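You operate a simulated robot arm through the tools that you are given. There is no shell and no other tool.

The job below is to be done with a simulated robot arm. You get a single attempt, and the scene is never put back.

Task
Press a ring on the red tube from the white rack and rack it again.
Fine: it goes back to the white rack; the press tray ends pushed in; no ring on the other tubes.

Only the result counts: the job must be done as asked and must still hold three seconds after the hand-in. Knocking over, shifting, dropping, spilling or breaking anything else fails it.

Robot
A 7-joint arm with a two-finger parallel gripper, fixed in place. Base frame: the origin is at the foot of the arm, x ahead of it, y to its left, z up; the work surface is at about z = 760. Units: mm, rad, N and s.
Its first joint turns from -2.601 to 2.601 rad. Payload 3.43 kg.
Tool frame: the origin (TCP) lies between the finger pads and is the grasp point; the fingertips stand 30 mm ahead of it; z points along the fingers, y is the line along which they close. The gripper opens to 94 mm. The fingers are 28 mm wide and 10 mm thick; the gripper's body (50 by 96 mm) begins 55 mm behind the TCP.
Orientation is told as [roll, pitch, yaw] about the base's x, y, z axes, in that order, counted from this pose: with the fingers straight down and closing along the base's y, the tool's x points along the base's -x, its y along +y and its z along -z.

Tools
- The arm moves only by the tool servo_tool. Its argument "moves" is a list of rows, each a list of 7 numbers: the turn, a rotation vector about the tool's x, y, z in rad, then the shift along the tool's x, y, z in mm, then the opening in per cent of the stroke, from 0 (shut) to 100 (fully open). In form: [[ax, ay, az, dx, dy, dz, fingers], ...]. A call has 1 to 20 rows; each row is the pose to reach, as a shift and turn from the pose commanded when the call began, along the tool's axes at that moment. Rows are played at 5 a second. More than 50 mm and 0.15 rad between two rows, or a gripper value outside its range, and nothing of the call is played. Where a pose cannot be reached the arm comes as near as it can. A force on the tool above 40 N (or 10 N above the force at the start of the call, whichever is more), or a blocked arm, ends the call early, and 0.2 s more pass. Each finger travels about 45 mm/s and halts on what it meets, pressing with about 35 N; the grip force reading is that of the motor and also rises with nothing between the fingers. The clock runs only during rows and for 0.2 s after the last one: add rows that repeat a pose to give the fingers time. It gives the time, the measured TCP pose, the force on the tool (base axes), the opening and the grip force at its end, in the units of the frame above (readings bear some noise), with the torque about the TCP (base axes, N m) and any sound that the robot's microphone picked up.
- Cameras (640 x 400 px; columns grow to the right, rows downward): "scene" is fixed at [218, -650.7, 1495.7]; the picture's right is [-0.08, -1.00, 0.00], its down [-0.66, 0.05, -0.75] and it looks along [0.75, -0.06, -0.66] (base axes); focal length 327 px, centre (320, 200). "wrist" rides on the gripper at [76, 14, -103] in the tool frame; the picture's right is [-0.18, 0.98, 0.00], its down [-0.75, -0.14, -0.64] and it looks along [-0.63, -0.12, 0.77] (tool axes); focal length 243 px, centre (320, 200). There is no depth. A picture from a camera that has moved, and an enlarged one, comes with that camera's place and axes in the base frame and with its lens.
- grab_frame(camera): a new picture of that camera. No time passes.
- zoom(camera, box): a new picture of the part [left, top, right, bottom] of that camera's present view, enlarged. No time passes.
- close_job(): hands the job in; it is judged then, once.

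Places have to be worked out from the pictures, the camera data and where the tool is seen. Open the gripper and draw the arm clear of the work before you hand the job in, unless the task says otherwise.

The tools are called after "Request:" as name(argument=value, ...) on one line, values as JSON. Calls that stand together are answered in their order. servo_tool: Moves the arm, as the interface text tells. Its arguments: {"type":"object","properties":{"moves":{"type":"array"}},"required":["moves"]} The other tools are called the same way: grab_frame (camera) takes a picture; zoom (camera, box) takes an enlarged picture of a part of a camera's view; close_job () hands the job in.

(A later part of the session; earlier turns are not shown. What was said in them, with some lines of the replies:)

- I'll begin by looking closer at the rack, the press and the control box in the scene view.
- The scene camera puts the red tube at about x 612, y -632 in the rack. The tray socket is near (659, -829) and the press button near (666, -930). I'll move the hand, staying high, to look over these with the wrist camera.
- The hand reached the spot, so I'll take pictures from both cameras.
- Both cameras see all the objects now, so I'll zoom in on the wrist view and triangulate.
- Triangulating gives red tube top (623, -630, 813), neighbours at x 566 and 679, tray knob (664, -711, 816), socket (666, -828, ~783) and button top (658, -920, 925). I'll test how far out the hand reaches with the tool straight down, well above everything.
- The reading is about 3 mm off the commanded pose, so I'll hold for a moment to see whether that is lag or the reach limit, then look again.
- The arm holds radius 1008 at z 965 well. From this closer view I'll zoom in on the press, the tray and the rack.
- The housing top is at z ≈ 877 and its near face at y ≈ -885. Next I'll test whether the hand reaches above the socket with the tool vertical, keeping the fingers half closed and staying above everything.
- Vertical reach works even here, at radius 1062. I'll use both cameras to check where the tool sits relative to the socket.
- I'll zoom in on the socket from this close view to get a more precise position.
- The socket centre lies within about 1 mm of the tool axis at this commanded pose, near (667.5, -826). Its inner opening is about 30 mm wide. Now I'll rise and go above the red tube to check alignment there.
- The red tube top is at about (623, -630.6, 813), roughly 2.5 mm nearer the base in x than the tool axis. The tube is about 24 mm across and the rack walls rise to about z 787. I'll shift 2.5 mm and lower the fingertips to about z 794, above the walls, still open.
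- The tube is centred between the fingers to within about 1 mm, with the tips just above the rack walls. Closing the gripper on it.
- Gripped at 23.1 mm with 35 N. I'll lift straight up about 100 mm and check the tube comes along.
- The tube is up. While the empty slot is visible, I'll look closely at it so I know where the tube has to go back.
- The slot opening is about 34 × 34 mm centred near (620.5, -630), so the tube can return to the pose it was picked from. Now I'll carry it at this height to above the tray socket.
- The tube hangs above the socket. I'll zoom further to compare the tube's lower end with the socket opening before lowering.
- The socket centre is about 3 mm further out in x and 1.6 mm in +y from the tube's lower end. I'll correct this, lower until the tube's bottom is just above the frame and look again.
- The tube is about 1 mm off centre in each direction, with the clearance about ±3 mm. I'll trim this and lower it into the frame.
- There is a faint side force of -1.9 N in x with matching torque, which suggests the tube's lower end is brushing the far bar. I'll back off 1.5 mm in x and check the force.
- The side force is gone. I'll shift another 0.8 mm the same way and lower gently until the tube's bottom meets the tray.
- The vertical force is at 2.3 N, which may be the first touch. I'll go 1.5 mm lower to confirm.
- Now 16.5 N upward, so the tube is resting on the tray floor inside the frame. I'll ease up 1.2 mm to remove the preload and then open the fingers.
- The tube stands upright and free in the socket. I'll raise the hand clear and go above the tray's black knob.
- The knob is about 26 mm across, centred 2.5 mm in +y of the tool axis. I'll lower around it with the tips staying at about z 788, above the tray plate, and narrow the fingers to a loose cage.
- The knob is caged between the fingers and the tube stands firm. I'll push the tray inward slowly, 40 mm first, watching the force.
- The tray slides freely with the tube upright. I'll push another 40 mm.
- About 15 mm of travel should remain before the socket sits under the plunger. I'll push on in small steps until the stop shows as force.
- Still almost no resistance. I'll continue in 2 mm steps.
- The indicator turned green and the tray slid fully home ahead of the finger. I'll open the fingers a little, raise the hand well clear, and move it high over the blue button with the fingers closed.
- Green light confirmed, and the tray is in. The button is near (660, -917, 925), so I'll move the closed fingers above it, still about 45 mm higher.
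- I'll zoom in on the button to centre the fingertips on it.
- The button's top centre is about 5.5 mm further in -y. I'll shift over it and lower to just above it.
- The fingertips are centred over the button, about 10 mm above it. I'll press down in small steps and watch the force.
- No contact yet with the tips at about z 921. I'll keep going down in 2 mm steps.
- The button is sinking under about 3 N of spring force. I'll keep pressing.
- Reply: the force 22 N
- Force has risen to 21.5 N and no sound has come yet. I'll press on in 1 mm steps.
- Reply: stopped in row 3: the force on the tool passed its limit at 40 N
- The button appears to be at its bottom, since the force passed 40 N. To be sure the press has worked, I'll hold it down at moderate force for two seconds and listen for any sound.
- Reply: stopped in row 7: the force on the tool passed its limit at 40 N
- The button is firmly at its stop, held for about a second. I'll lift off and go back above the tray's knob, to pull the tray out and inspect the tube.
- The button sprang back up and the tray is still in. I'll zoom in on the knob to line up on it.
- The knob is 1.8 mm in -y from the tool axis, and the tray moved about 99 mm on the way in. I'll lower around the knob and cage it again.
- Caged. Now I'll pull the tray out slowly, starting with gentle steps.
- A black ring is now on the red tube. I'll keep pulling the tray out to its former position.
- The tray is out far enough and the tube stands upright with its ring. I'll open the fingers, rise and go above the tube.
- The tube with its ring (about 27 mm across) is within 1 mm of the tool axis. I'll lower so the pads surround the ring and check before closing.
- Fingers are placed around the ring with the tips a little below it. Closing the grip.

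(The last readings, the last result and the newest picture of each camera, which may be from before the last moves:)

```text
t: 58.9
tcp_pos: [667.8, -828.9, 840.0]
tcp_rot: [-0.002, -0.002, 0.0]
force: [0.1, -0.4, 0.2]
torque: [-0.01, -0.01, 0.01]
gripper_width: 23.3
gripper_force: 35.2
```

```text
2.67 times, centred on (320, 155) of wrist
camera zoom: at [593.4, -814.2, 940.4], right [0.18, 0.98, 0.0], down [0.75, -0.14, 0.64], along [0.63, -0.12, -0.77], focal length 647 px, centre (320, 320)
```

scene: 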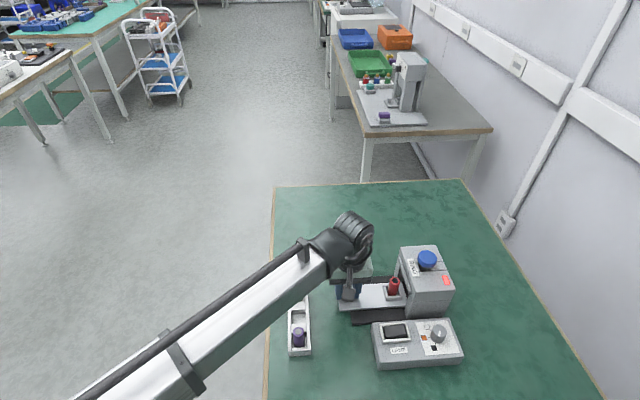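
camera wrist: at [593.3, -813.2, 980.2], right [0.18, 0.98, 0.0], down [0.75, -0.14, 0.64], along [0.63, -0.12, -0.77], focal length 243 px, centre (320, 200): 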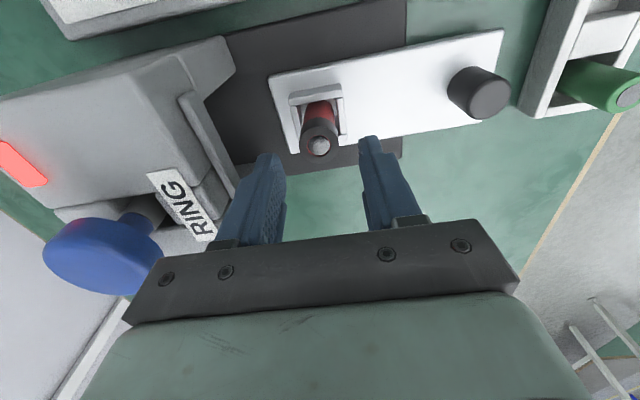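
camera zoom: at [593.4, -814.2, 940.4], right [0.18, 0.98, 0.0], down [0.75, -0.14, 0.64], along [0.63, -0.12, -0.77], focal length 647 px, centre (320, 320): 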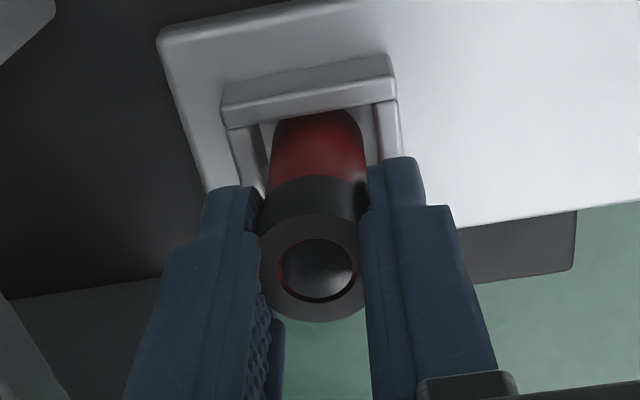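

The pads grip the tube at 23.3 mm and 35 N. I'll lift it straight out of the socket and check.

Request:
servo_tool(moves=[[0, 0, 0, 0, 0, -5, 15], [0, 0, 0, 0, 0, -15, 15], [0, 0, 0, 0, 0, -30, 15], [0, 0, 0, 0, 0, -55, 15], [0, 0, 0, 0, 0, -80, 15], [0, 0, 0, 0, 0, -92, 15], [0, 0, 0, 0, 0, -92, 15]])

Request:
zoom(camera="wrist", box=[220, 80, 420, 230])

Request:
zoom(camera="scene", box=[330, 210, 450, 320])

```text
t: 60.5
tcp_pos: [669.3, -827.8, 932.4]
tcp_rot: [-0.004, -0.001, 0.001]
force: [0.1, -0.3, -0.8]
torque: [0.0, 0.0, -0.02]
gripper_width: 23.2
gripper_force: 35.3
```

```text
2.67 times, centred on (320, 155) of wrist
camera zoom: at [593.9, -813.3, 1033.0], right [0.18, 0.98, 0.0], down [0.75, -0.14, 0.64], along [0.63, -0.12, -0.77], focal length 647 px, centre (320, 320)
```

zoom: 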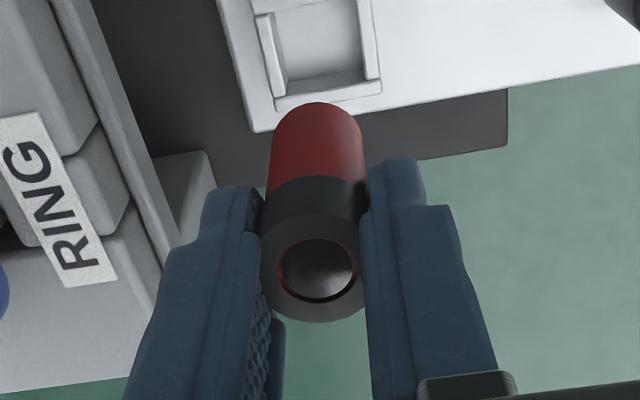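

```text
3.64 times, centred on (390, 265) of scene
camera zoom: at [218.0, -650.7, 1495.7], right [-0.08, -1.0, 0.0], down [-0.66, 0.05, -0.75], along [0.75, -0.06, -0.66], focal length 1188 px, centre (66, -36)
```

zoom: 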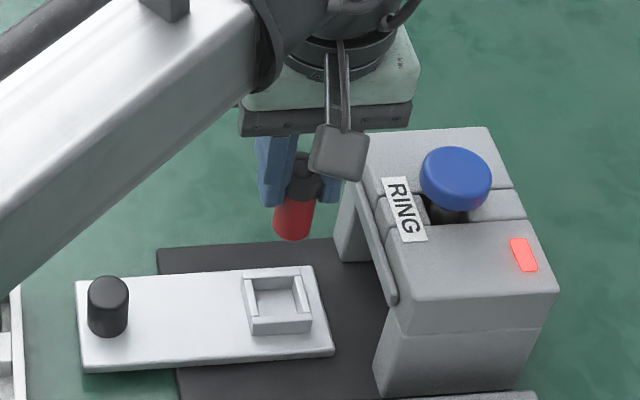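

The ringed tube is lifted and the tray stayed put. I'll carry it at this height back above its empty rack slot.

Request:
servo_tool(moves=[[0, 0, 0, 5, 22, 0, 15], [0, 0, 0, 14, 58, 0, 15], [0, 0, 0, 23, 97, 0, 15], [0, 0, 0, 33, 136, 0, 15], [0, 0, 0, 42, 172, 0, 15], [0, 0, 0, 48.1, 198.5, 0, 15], [0, 0, 0, 48.1, 198.5, 0, 15], [0, 0, 0, 48.1, 198.5, 25, 15], [0, 0, 0, 48.1, 198.5, 50, 15], [0, 0, 0, 48.1, 198.5, 62, 15], [0, 0, 0, 48.1, 198.5, 62, 15], [0, 0, 0, 48.1, 198.5, 62, 15]])

Request:
grab_frame(camera="wrist")

Request:
zoom(camera="wrist", box=[260, 70, 380, 170])

Request:
zoom(camera="scene", box=[270, 265, 330, 360])

```text
t: 63.1
tcp_pos: [618.9, -630.4, 867.8]
tcp_rot: [-0.004, -0.003, -0.001]
force: [-0.3, -0.6, 0.0]
torque: [-0.03, 0.05, 0.04]
gripper_width: 22.8
gripper_force: 35.3
```

```text
taken
camera wrist: at [544.2, -616.8, 969.4], right [0.18, 0.98, 0.0], down [0.75, -0.14, 0.64], along [0.63, -0.12, -0.77], focal length 243 px, centre (320, 200)
```

wrist: 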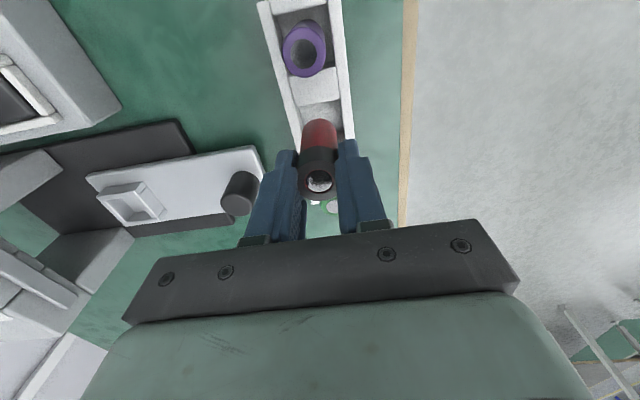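

```text
4.00 times, centred on (320, 120) of wrist
camera zoom: at [544.2, -616.8, 969.4], right [0.18, 0.98, 0.0], down [0.75, -0.14, 0.64], along [0.63, -0.12, -0.77], focal length 970 px, centre (320, 520)
```

zoom: 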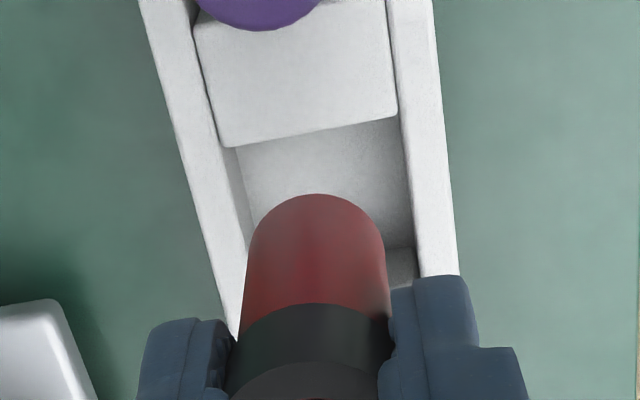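

```text
4.21 times, centred on (300, 312) of scene
camera zoom: at [218.0, -650.7, 1495.7], right [-0.08, -1.0, 0.0], down [-0.66, 0.05, -0.75], along [0.75, -0.06, -0.66], focal length 1376 px, centre (404, -274)
```

zoom: 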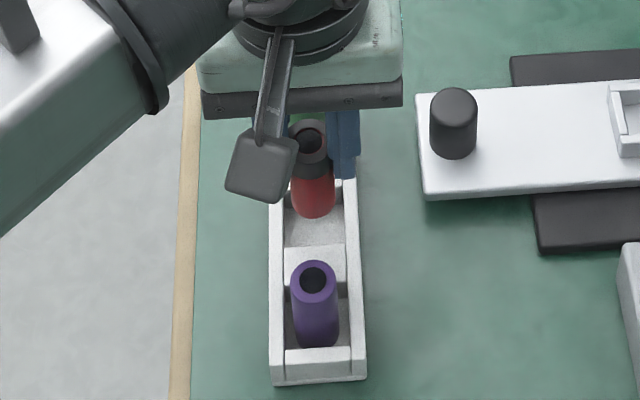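

The tube is lined up with its slot to about 1 mm, with about 5 mm of play. I'll trim by 1 mm in x and y and lower into the slot, checking the force.

Request:
servo_tool(moves=[[0, 0, 0, -1, 1, 0, 15], [0, 0, 0, -1, 1, 8, 15], [0, 0, 0, -1, 1, 16, 15], [0, 0, 0, -1, 1, 22, 15], [0, 0, 0, -1, 1, 26, 15], [0, 0, 0, -1, 1, 30, 15], [0, 0, 0, -1, 1, 30, 15]])

Request:
zoom(camera="wrist", box=[260, 70, 380, 170])

Request:
zoom(camera="scene", box=[270, 265, 330, 360])

```text
t: 64.7
tcp_pos: [621.6, -627.3, 838.6]
tcp_rot: [-0.003, -0.001, 0.001]
force: [-0.2, -0.3, 0.1]
torque: [-0.01, -0.01, -0.01]
gripper_width: 23.4
gripper_force: 34.9
```

```text
4.00 times, centred on (320, 120) of wrist
camera zoom: at [546.0, -614.3, 939.8], right [0.18, 0.98, 0.0], down [0.75, -0.14, 0.64], along [0.63, -0.12, -0.77], focal length 970 px, centre (320, 520)
```

zoom: 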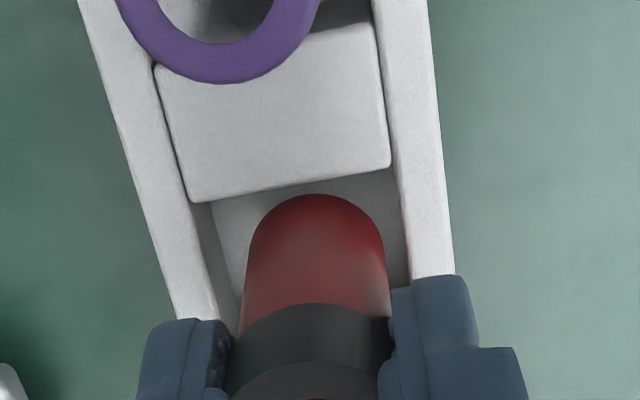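

```text
4.21 times, centred on (300, 312) of scene
camera zoom: at [218.0, -650.7, 1495.7], right [-0.08, -1.0, 0.0], down [-0.66, 0.05, -0.75], along [0.75, -0.06, -0.66], focal length 1376 px, centre (404, -274)
```

zoom: 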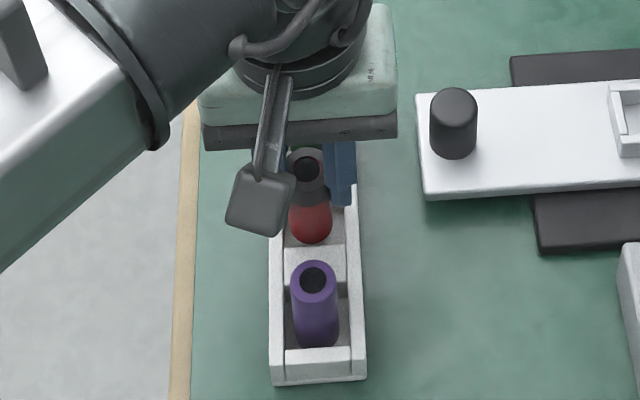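

Tube's bottom end is inside the slot without contact, and about 1 mm too far in +y. I'll trim that and lower further.

Request:
servo_tool(moves=[[0, 0, 0, 0, -1.1, 0, 15], [0, 0, 0, 0, -1.1, 3, 15], [0, 0, 0, 0, -1.1, 6, 15], [0, 0, 0, 0, -1.1, 9, 15], [0, 0, 0, 0, -1.1, 11.5, 15], [0, 0, 0, 0, -1.1, 11.5, 15]])

Request:
zoom(camera="wrist", box=[220, 70, 420, 220])

Request:
zoom(camera="scene", box=[270, 265, 330, 360])

```text
t: 66.1
tcp_pos: [620.6, -630.3, 827.4]
tcp_rot: [-0.004, -0.001, 0.0]
force: [0.3, 0.2, -0.3]
torque: [-0.01, 0.0, 0.01]
gripper_width: 23.3
gripper_force: 34.8
```

```text
2.67 times, centred on (320, 145) of wrist
camera zoom: at [545.9, -615.5, 928.3], right [0.18, 0.98, 0.0], down [0.75, -0.14, 0.64], along [0.63, -0.12, -0.76], focal length 647 px, centre (320, 347)
```

zoom: 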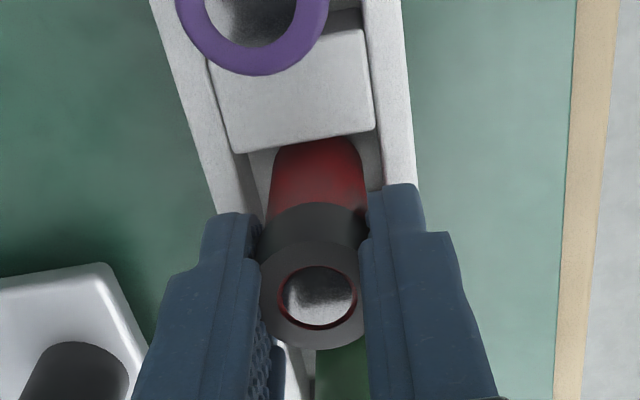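

```text
4.21 times, centred on (300, 312) of scene
camera zoom: at [218.0, -650.7, 1495.7], right [-0.08, -1.0, 0.0], down [-0.66, 0.05, -0.75], along [0.75, -0.06, -0.66], focal length 1376 px, centre (404, -274)
```

zoom: 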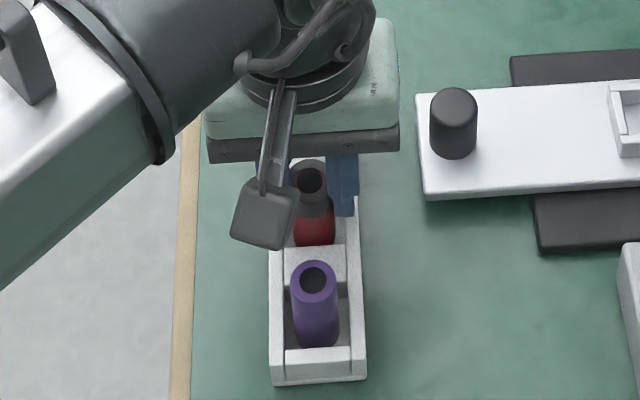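

No contact yet with z at 827. I'll lower in 1 mm steps until the tube touches the rack floor.

Request:
servo_tool(moves=[[0, 0, 0, 0, 0, 1, 15], [0, 0, 0, 0, 0, 2, 15], [0, 0, 0, 0, 0, 3, 15], [0, 0, 0, 0, 0, 3, 15]])

```text
t: 67.1
tcp_pos: [621.4, -630.0, 823.8]
tcp_rot: [-0.006, -0.001, 0.0]
force: [0.7, 0.4, 0.1]
torque: [0.0, 0.0, 0.02]
gripper_width: 23.0
gripper_force: 34.8
```

Still free at z 823.8. One more millimetre at a time.

Request:
servo_tool(moves=[[0, 0, 0, 0, 0, 1, 15], [0, 0, 0, 0, 0, 1, 15]])

```text
t: 67.7
tcp_pos: [622.0, -629.4, 823.9]
tcp_rot: [-0.001, -0.002, 0.001]
force: [0.1, -0.1, -1.0]
torque: [0.03, -0.03, -0.01]
gripper_width: 23.1
gripper_force: 35.0
```

No contact yet, so another millimetre.

Request:
servo_tool(moves=[[0, 0, 0, 0, 0, 0.7, 15], [0, 0, 0, 0, 0, 1.2, 15], [0, 0, 0, 0, 0, 1.2, 15]])

Request:
zoom(camera="wrist", box=[220, 70, 420, 220])

Request:
zoom(camera="scene", box=[280, 275, 325, 345])

```text
t: 68.5
tcp_pos: [620.5, -629.6, 822.2]
tcp_rot: [-0.002, -0.004, 0.001]
force: [0.8, 0.9, 11.2]
torque: [0.1, 0.01, -0.02]
gripper_width: 23.2
gripper_force: 35.5
```

```text
2.67 times, centred on (320, 145) of wrist
camera zoom: at [545.7, -615.5, 924.3], right [0.18, 0.98, 0.0], down [0.75, -0.14, 0.64], along [0.63, -0.12, -0.76], focal length 647 px, centre (320, 347)
```

zoom: 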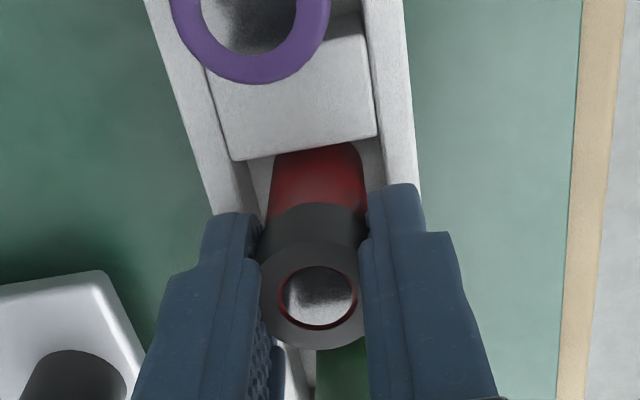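

```text
5.71 times, centred on (302, 310) of scene
camera zoom: at [218.0, -650.7, 1495.7], right [-0.08, -1.0, 0.0], down [-0.66, 0.05, -0.75], along [0.75, -0.06, -0.66], focal length 1867 px, centre (420, -429)
```

zoom: 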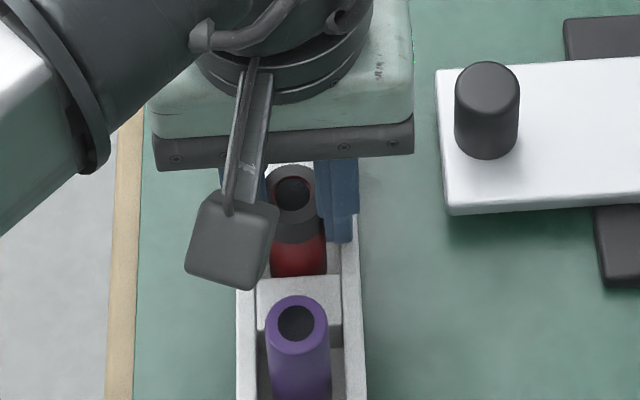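

Contact with the floor at z 822, as expected. I'll relieve the preload, open the fingers just enough to free the tube, rise a few millimetres, and open more.

Request:
servo_tool(moves=[[0, 0, 0, 0, 0, -0.8, 15], [0, 0, 0, 0, 0, -0.8, 15], [0, 0, 0, 0, 0, -0.8, 26], [0, 0, 0, 0, 0, -0.8, 30], [0, 0, 0, 0, 0, -0.8, 34], [0, 0, 0, 0, 0, -0.8, 34]])

Request:
zoom(camera="wrist", box=[220, 70, 420, 220])

```text
t: 69.9
tcp_pos: [621.2, -629.6, 824.5]
tcp_rot: [-0.005, -0.002, -0.001]
force: [0.2, 0.8, -0.6]
torque: [0.02, -0.02, 0.04]
gripper_width: 32.1
gripper_force: 0.0
```

```text
2.67 times, centred on (320, 145) of wrist
camera zoom: at [545.9, -615.6, 924.6], right [0.18, 0.98, 0.0], down [0.75, -0.14, 0.64], along [0.63, -0.12, -0.76], focal length 647 px, centre (320, 347)
```

zoom: 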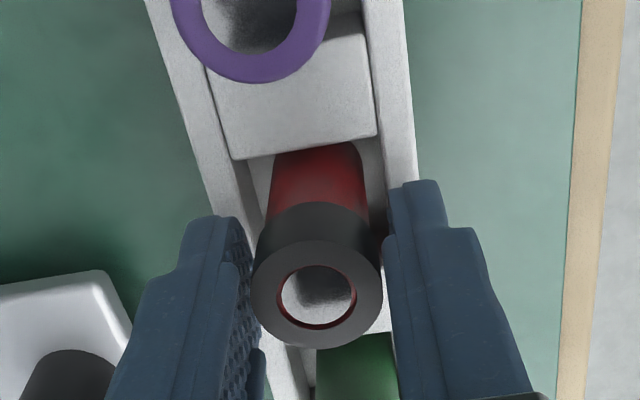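

The tube stands free in the slot with the ring on it. I'll raise a little, open wider, and lift the hand clear.

Request:
servo_tool(moves=[[0, 0, 0, 0, 0, -3, 36], [0, 0, 0, 0, 0, -6, 42], [0, 0, 0, 0, 0, -10, 50], [0, 0, 0, 0, 0, -25, 50], [0, 0, 0, 0, 0, -60, 50], [0, 0, 0, 0, 0, -80, 50], [0, 0, 0, 0, 0, -80, 50]])

Request:
grab_frame(camera="wrist")

Request:
zoom(camera="scene", box=[270, 255, 400, 360])

```text
t: 71.5
tcp_pos: [621.4, -628.1, 903.5]
tcp_rot: [-0.003, -0.002, -0.002]
force: [0.6, 0.5, 0.4]
torque: [0.0, -0.02, 0.03]
gripper_width: 47.2
gripper_force: 0.0
```

```text
taken
camera wrist: at [546.4, -614.7, 1004.1], right [0.18, 0.98, 0.0], down [0.75, -0.14, 0.64], along [0.63, -0.12, -0.76], focal length 243 px, centre (320, 200)
```

wrist: 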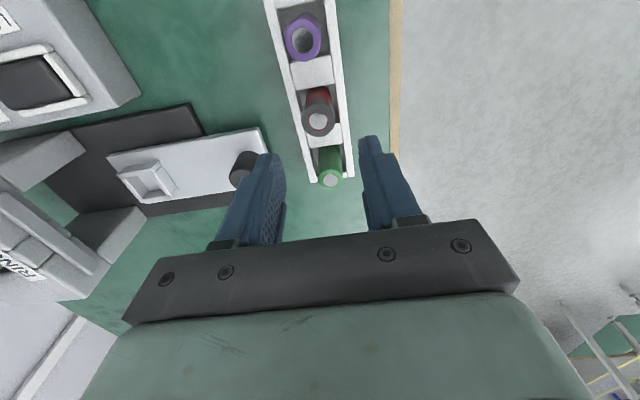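

```text
3.81 times, centred on (335, 308) of scene
camera zoom: at [218.0, -650.7, 1495.7], right [-0.08, -1.0, 0.0], down [-0.66, 0.05, -0.75], along [0.75, -0.06, -0.66], focal length 1245 px, centre (263, -210)
```

zoom: 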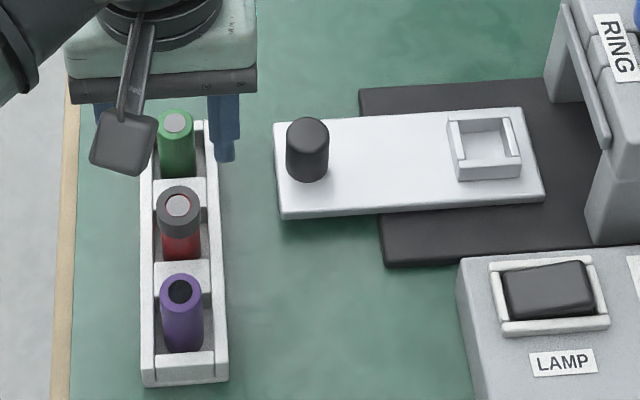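

The ringed red tube is back upright in the middle slot. Now I'll go above the tray knob to push the tray back in.

Request:
servo_tool(moves=[[0, 0, 0, -14, -28, 0, 50], [0, 0, 0, -30, -60, 0, 50], [0, 0, 0, -42, -85, 0, 50], [0, 0, 0, -42, -85, 10, 50], [0, 0, 0, -42, -85, 20, 50], [0, 0, 0, -42, -85, 20, 50]])

Request:
zoom(camera="wrist", box=[220, 60, 420, 200])

```text
t: 72.9
tcp_pos: [664.2, -715.1, 883.9]
tcp_rot: [-0.003, -0.001, 0.001]
force: [-0.3, 0.3, 0.7]
torque: [-0.01, 0.01, 0.03]
gripper_width: 46.9
gripper_force: 0.0
```

```text
2.86 times, centred on (320, 130) of wrist
camera zoom: at [589.0, -701.9, 984.9], right [0.18, 0.98, 0.0], down [0.75, -0.14, 0.64], along [0.63, -0.12, -0.76], focal length 693 px, centre (320, 400)
```

zoom: 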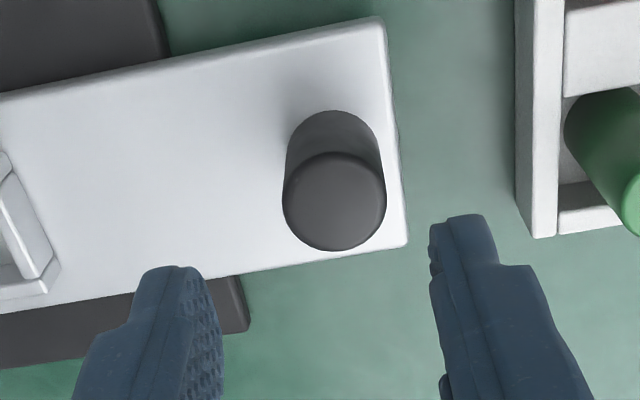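

The knob is about 4 mm in +y and 1.5 mm nearer in x. I'll correct, lower around it and cage it again.

Request:
servo_tool(moves=[[0, 0, 0, 1.5, 4, 5, 50], [0, 0, 0, 1.5, 4, 25, 50], [0, 0, 0, 1.5, 4, 45, 50], [0, 0, 0, 1.5, 4, 63, 50], [0, 0, 0, 1.5, 4, 63, 50], [0, 0, 0, 1.5, 4, 63, 40], [0, 0, 0, 1.5, 4, 63, 33], [0, 0, 0, 1.5, 4, 63, 33]])

Request:
grab_frame(camera="wrist")

```text
t: 74.7
tcp_pos: [661.4, -711.3, 820.7]
tcp_rot: [-0.003, -0.002, 0.0]
force: [0.5, 0.6, -0.1]
torque: [0.01, 0.03, -0.01]
gripper_width: 31.1
gripper_force: 0.1
```

```text
taken
camera wrist: at [587.0, -697.0, 922.3], right [0.18, 0.98, 0.0], down [0.75, -0.14, 0.64], along [0.63, -0.12, -0.76], focal length 243 px, centre (320, 200)
```

wrist: 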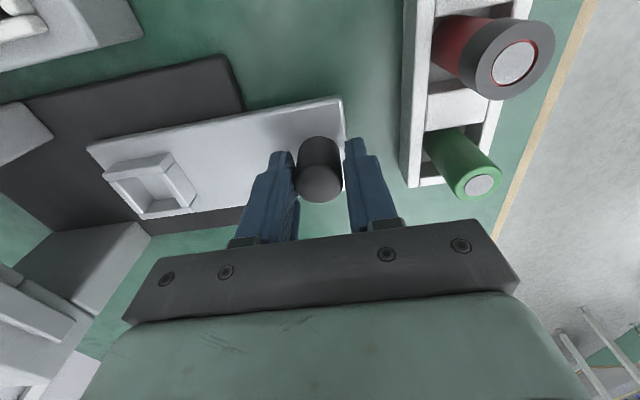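

The knob is caged. I'll push the tray in smoothly by 60 mm first.

Request:
servo_tool(moves=[[0, 0, 0, 0, -2, 0, 33], [0, 0, 0, 0, -4, 0, 33], [0, 0, 0, 0, -7, 0, 33], [0, 0, 0, 0, -11, 0, 33], [0, 0, 0, 0, -15, 0, 33], [0, 0, 0, 0, -19, 0, 33], [0, 0, 0, 0, -23, 0, 33], [0, 0, 0, 0, -27, 0, 33], [0, 0, 0, 0, -31, 0, 33], [0, 0, 0, 0, -35, 0, 33], [0, 0, 0, 0, -39, 0, 33], [0, 0, 0, 0, -43, 0, 33], [0, 0, 0, 0, -47, 0, 33], [0, 0, 0, 0, -51, 0, 33], [0, 0, 0, 0, -55, 0, 33], [0, 0, 0, 0, -58, 0, 33], [0, 0, 0, 0, -60, 0, 33], [0, 0, 0, 0, -60, 0, 33]])

Request:
zoom(camera="scene", box=[310, 230, 460, 340])

```text
t: 78.5
tcp_pos: [662.4, -770.6, 819.0]
tcp_rot: [-0.004, -0.001, 0.0]
force: [-0.3, 0.2, 0.1]
torque: [0.07, 0.0, -0.01]
gripper_width: 31.5
gripper_force: 0.0
```

```text
3.64 times, centred on (385, 285) of scene
camera zoom: at [218.0, -650.7, 1495.7], right [-0.08, -1.0, 0.0], down [-0.66, 0.05, -0.75], along [0.75, -0.06, -0.66], focal length 1188 px, centre (84, -109)
```

zoom: 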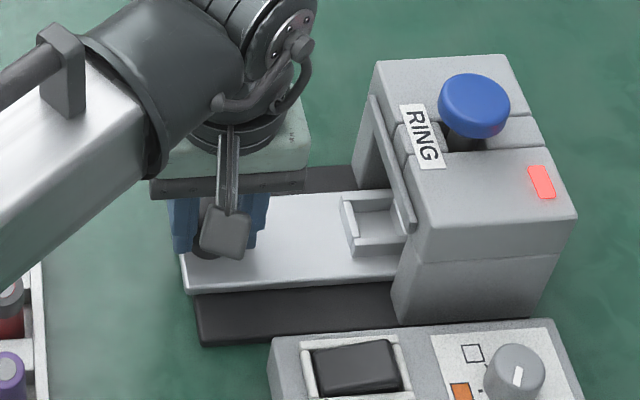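

The tray moves freely. I'll push the remaining 36 mm or so until the lamp turns green again.

Request:
servo_tool(moves=[[0, 0, 0, 0, -3, 0, 33], [0, 0, 0, 0, -7, 0, 33], [0, 0, 0, 0, -11, 0, 33], [0, 0, 0, 0, -15, 0, 33], [0, 0, 0, 0, -19, 0, 33], [0, 0, 0, 0, -23, 0, 33], [0, 0, 0, 0, -26, 0, 33], [0, 0, 0, 0, -29, 0, 33], [0, 0, 0, 0, -31, 0, 33], [0, 0, 0, 0, -33, 0, 33], [0, 0, 0, 0, -35, 0, 33], [0, 0, 0, 0, -37, 0, 33], [0, 0, 0, 0, -37, 0, 33]])

Request:
zoom(camera="scene", box=[310, 230, 460, 340])

Request:
grab_frame(camera="wrist")

```text
t: 81.3
tcp_pos: [661.6, -808.1, 820.7]
tcp_rot: [-0.002, -0.002, 0.001]
force: [0.5, -1.0, 0.1]
torque: [0.0, 0.01, 0.02]
gripper_width: 31.5
gripper_force: 0.6
```

```text
3.64 times, centred on (385, 285) of scene
camera zoom: at [218.0, -650.7, 1495.7], right [-0.08, -1.0, 0.0], down [-0.66, 0.05, -0.75], along [0.75, -0.06, -0.66], focal length 1188 px, centre (84, -109)
```

zoom: 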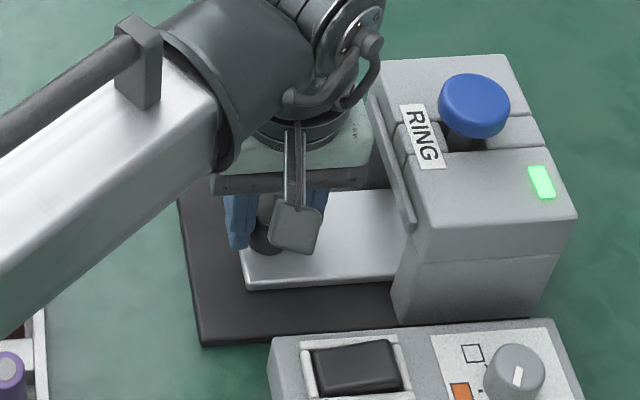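

```text
taken
camera wrist: at [586.2, -794.1, 921.2], right [0.18, 0.98, 0.0], down [0.75, -0.14, 0.64], along [0.63, -0.12, -0.76], focal length 243 px, centre (320, 200)
```

wrist: 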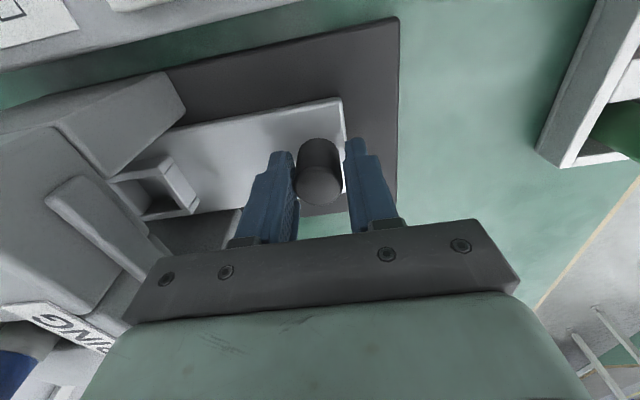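

The lamp is green and the tray is home. I'll open the fingers, lift straight up and draw the arm clear.

Request:
servo_tool(moves=[[0, 0, 0, 0, 0, 0, 42], [0, 0, 0, 0, 0, 0, 50], [0, 0, 0, 0, 0, -10, 50], [0, 0, 0, 0, 0, -40, 50], [0, 0, 0, 0, 0, -80, 50], [0, 0, 0, 0, 0, -120, 50], [0, 0, 0, 0, 0, -165, 60], [0, 0, 0, 0, 0, -210, 70], [0, 0, 0, 0, 0, -255, 80], [0, 0, 0, -20, 30, -285, 90], [0, 0, 0, -45, 65, -295, 100], [0, 0, 0, -70, 105, -300, 100], [0, 0, 0, -95, 145, -300, 100], [0, 0, 0, -120, 185, -300, 100], [0, 0, 0, -140, 220, -300, 100], [0, 0, 0, -150, 245, -300, 100], [0, 0, 0, -150, 245, -300, 100]])

Request:
grab_frame(camera="scene")

Request:
zoom(camera="scene", box=[270, 230, 470, 380])

Request:
zoom(camera="scene", box=[275, 275, 345, 365])

```text
t: 84.9
tcp_pos: [813.8, -561.9, 1121.1]
tcp_rot: [-0.004, -0.001, -0.001]
force: [0.3, -0.3, -0.8]
torque: [-0.01, -0.02, -0.01]
gripper_width: 94.1
gripper_force: 0.1
```

```text
taken
```

scene: 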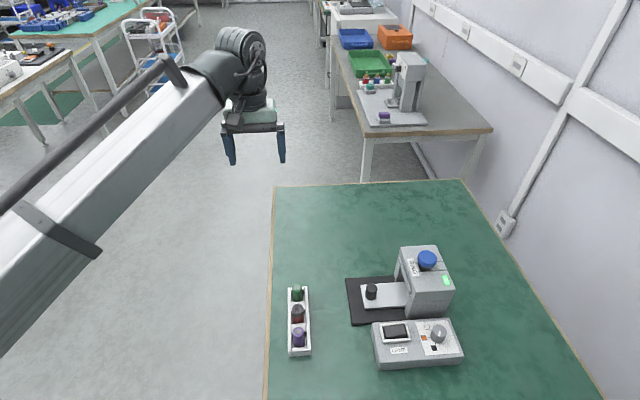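

```text
2.67 times, centred on (370, 305) of scene
camera zoom: at [218.0, -650.7, 1495.7], right [-0.08, -1.0, 0.0], down [-0.66, 0.05, -0.75], along [0.75, -0.06, -0.66], focal length 871 px, centre (187, -80)
```

zoom: 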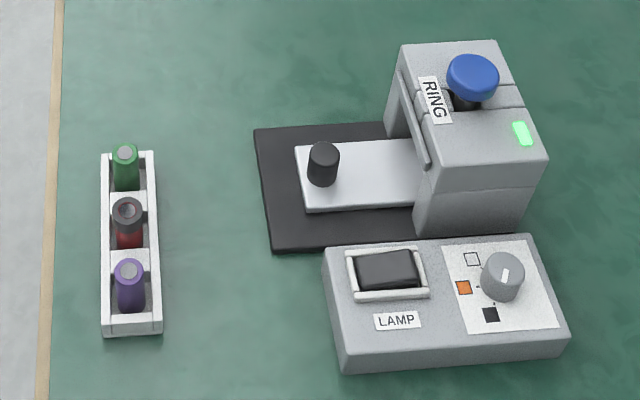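

```text
4.44 times, centred on (310, 320) of scene
camera zoom: at [218.0, -650.7, 1495.7], right [-0.08, -1.0, 0.0], down [-0.66, 0.05, -0.75], along [0.75, -0.06, -0.66], focal length 1452 px, centre (364, -333)
```

zoom: 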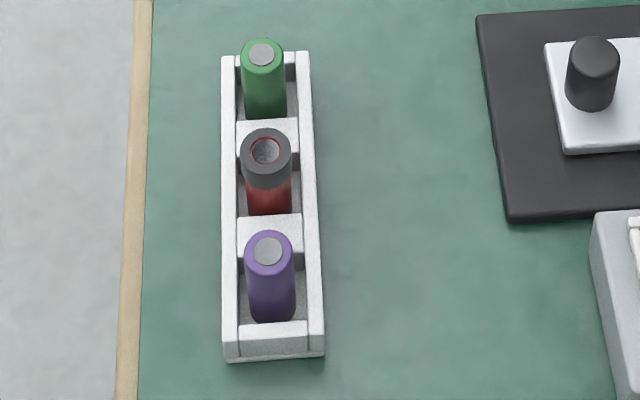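

The final view shows the red tube upright in the white rack with its ring, no ring on the green or purple tubes, and the tray in with the lamp green. Rack, press and control box are where they were, the gripper is open and the arm is clear, so I'm handing the job in.

Request:
close_job()

```text
The job is handed in.
```

The red tube now has a ring pressed on it and stands upright in its own slot in the white rack. The press tray is pushed in, with its lamp showing green. The green and purple tubes have no rings.

- **Ring colour:** the press put on a black ring. You didn't name a colour, so I left the selector knob on the control box as it was.
- **Surroundings:** in the last pictures the rack, press, control box and the other two tubes were all where they started. The gripper is open and the arm is clear of the work.

I handed the job in. The tool only confirmed the hand-in and gave no verdict.
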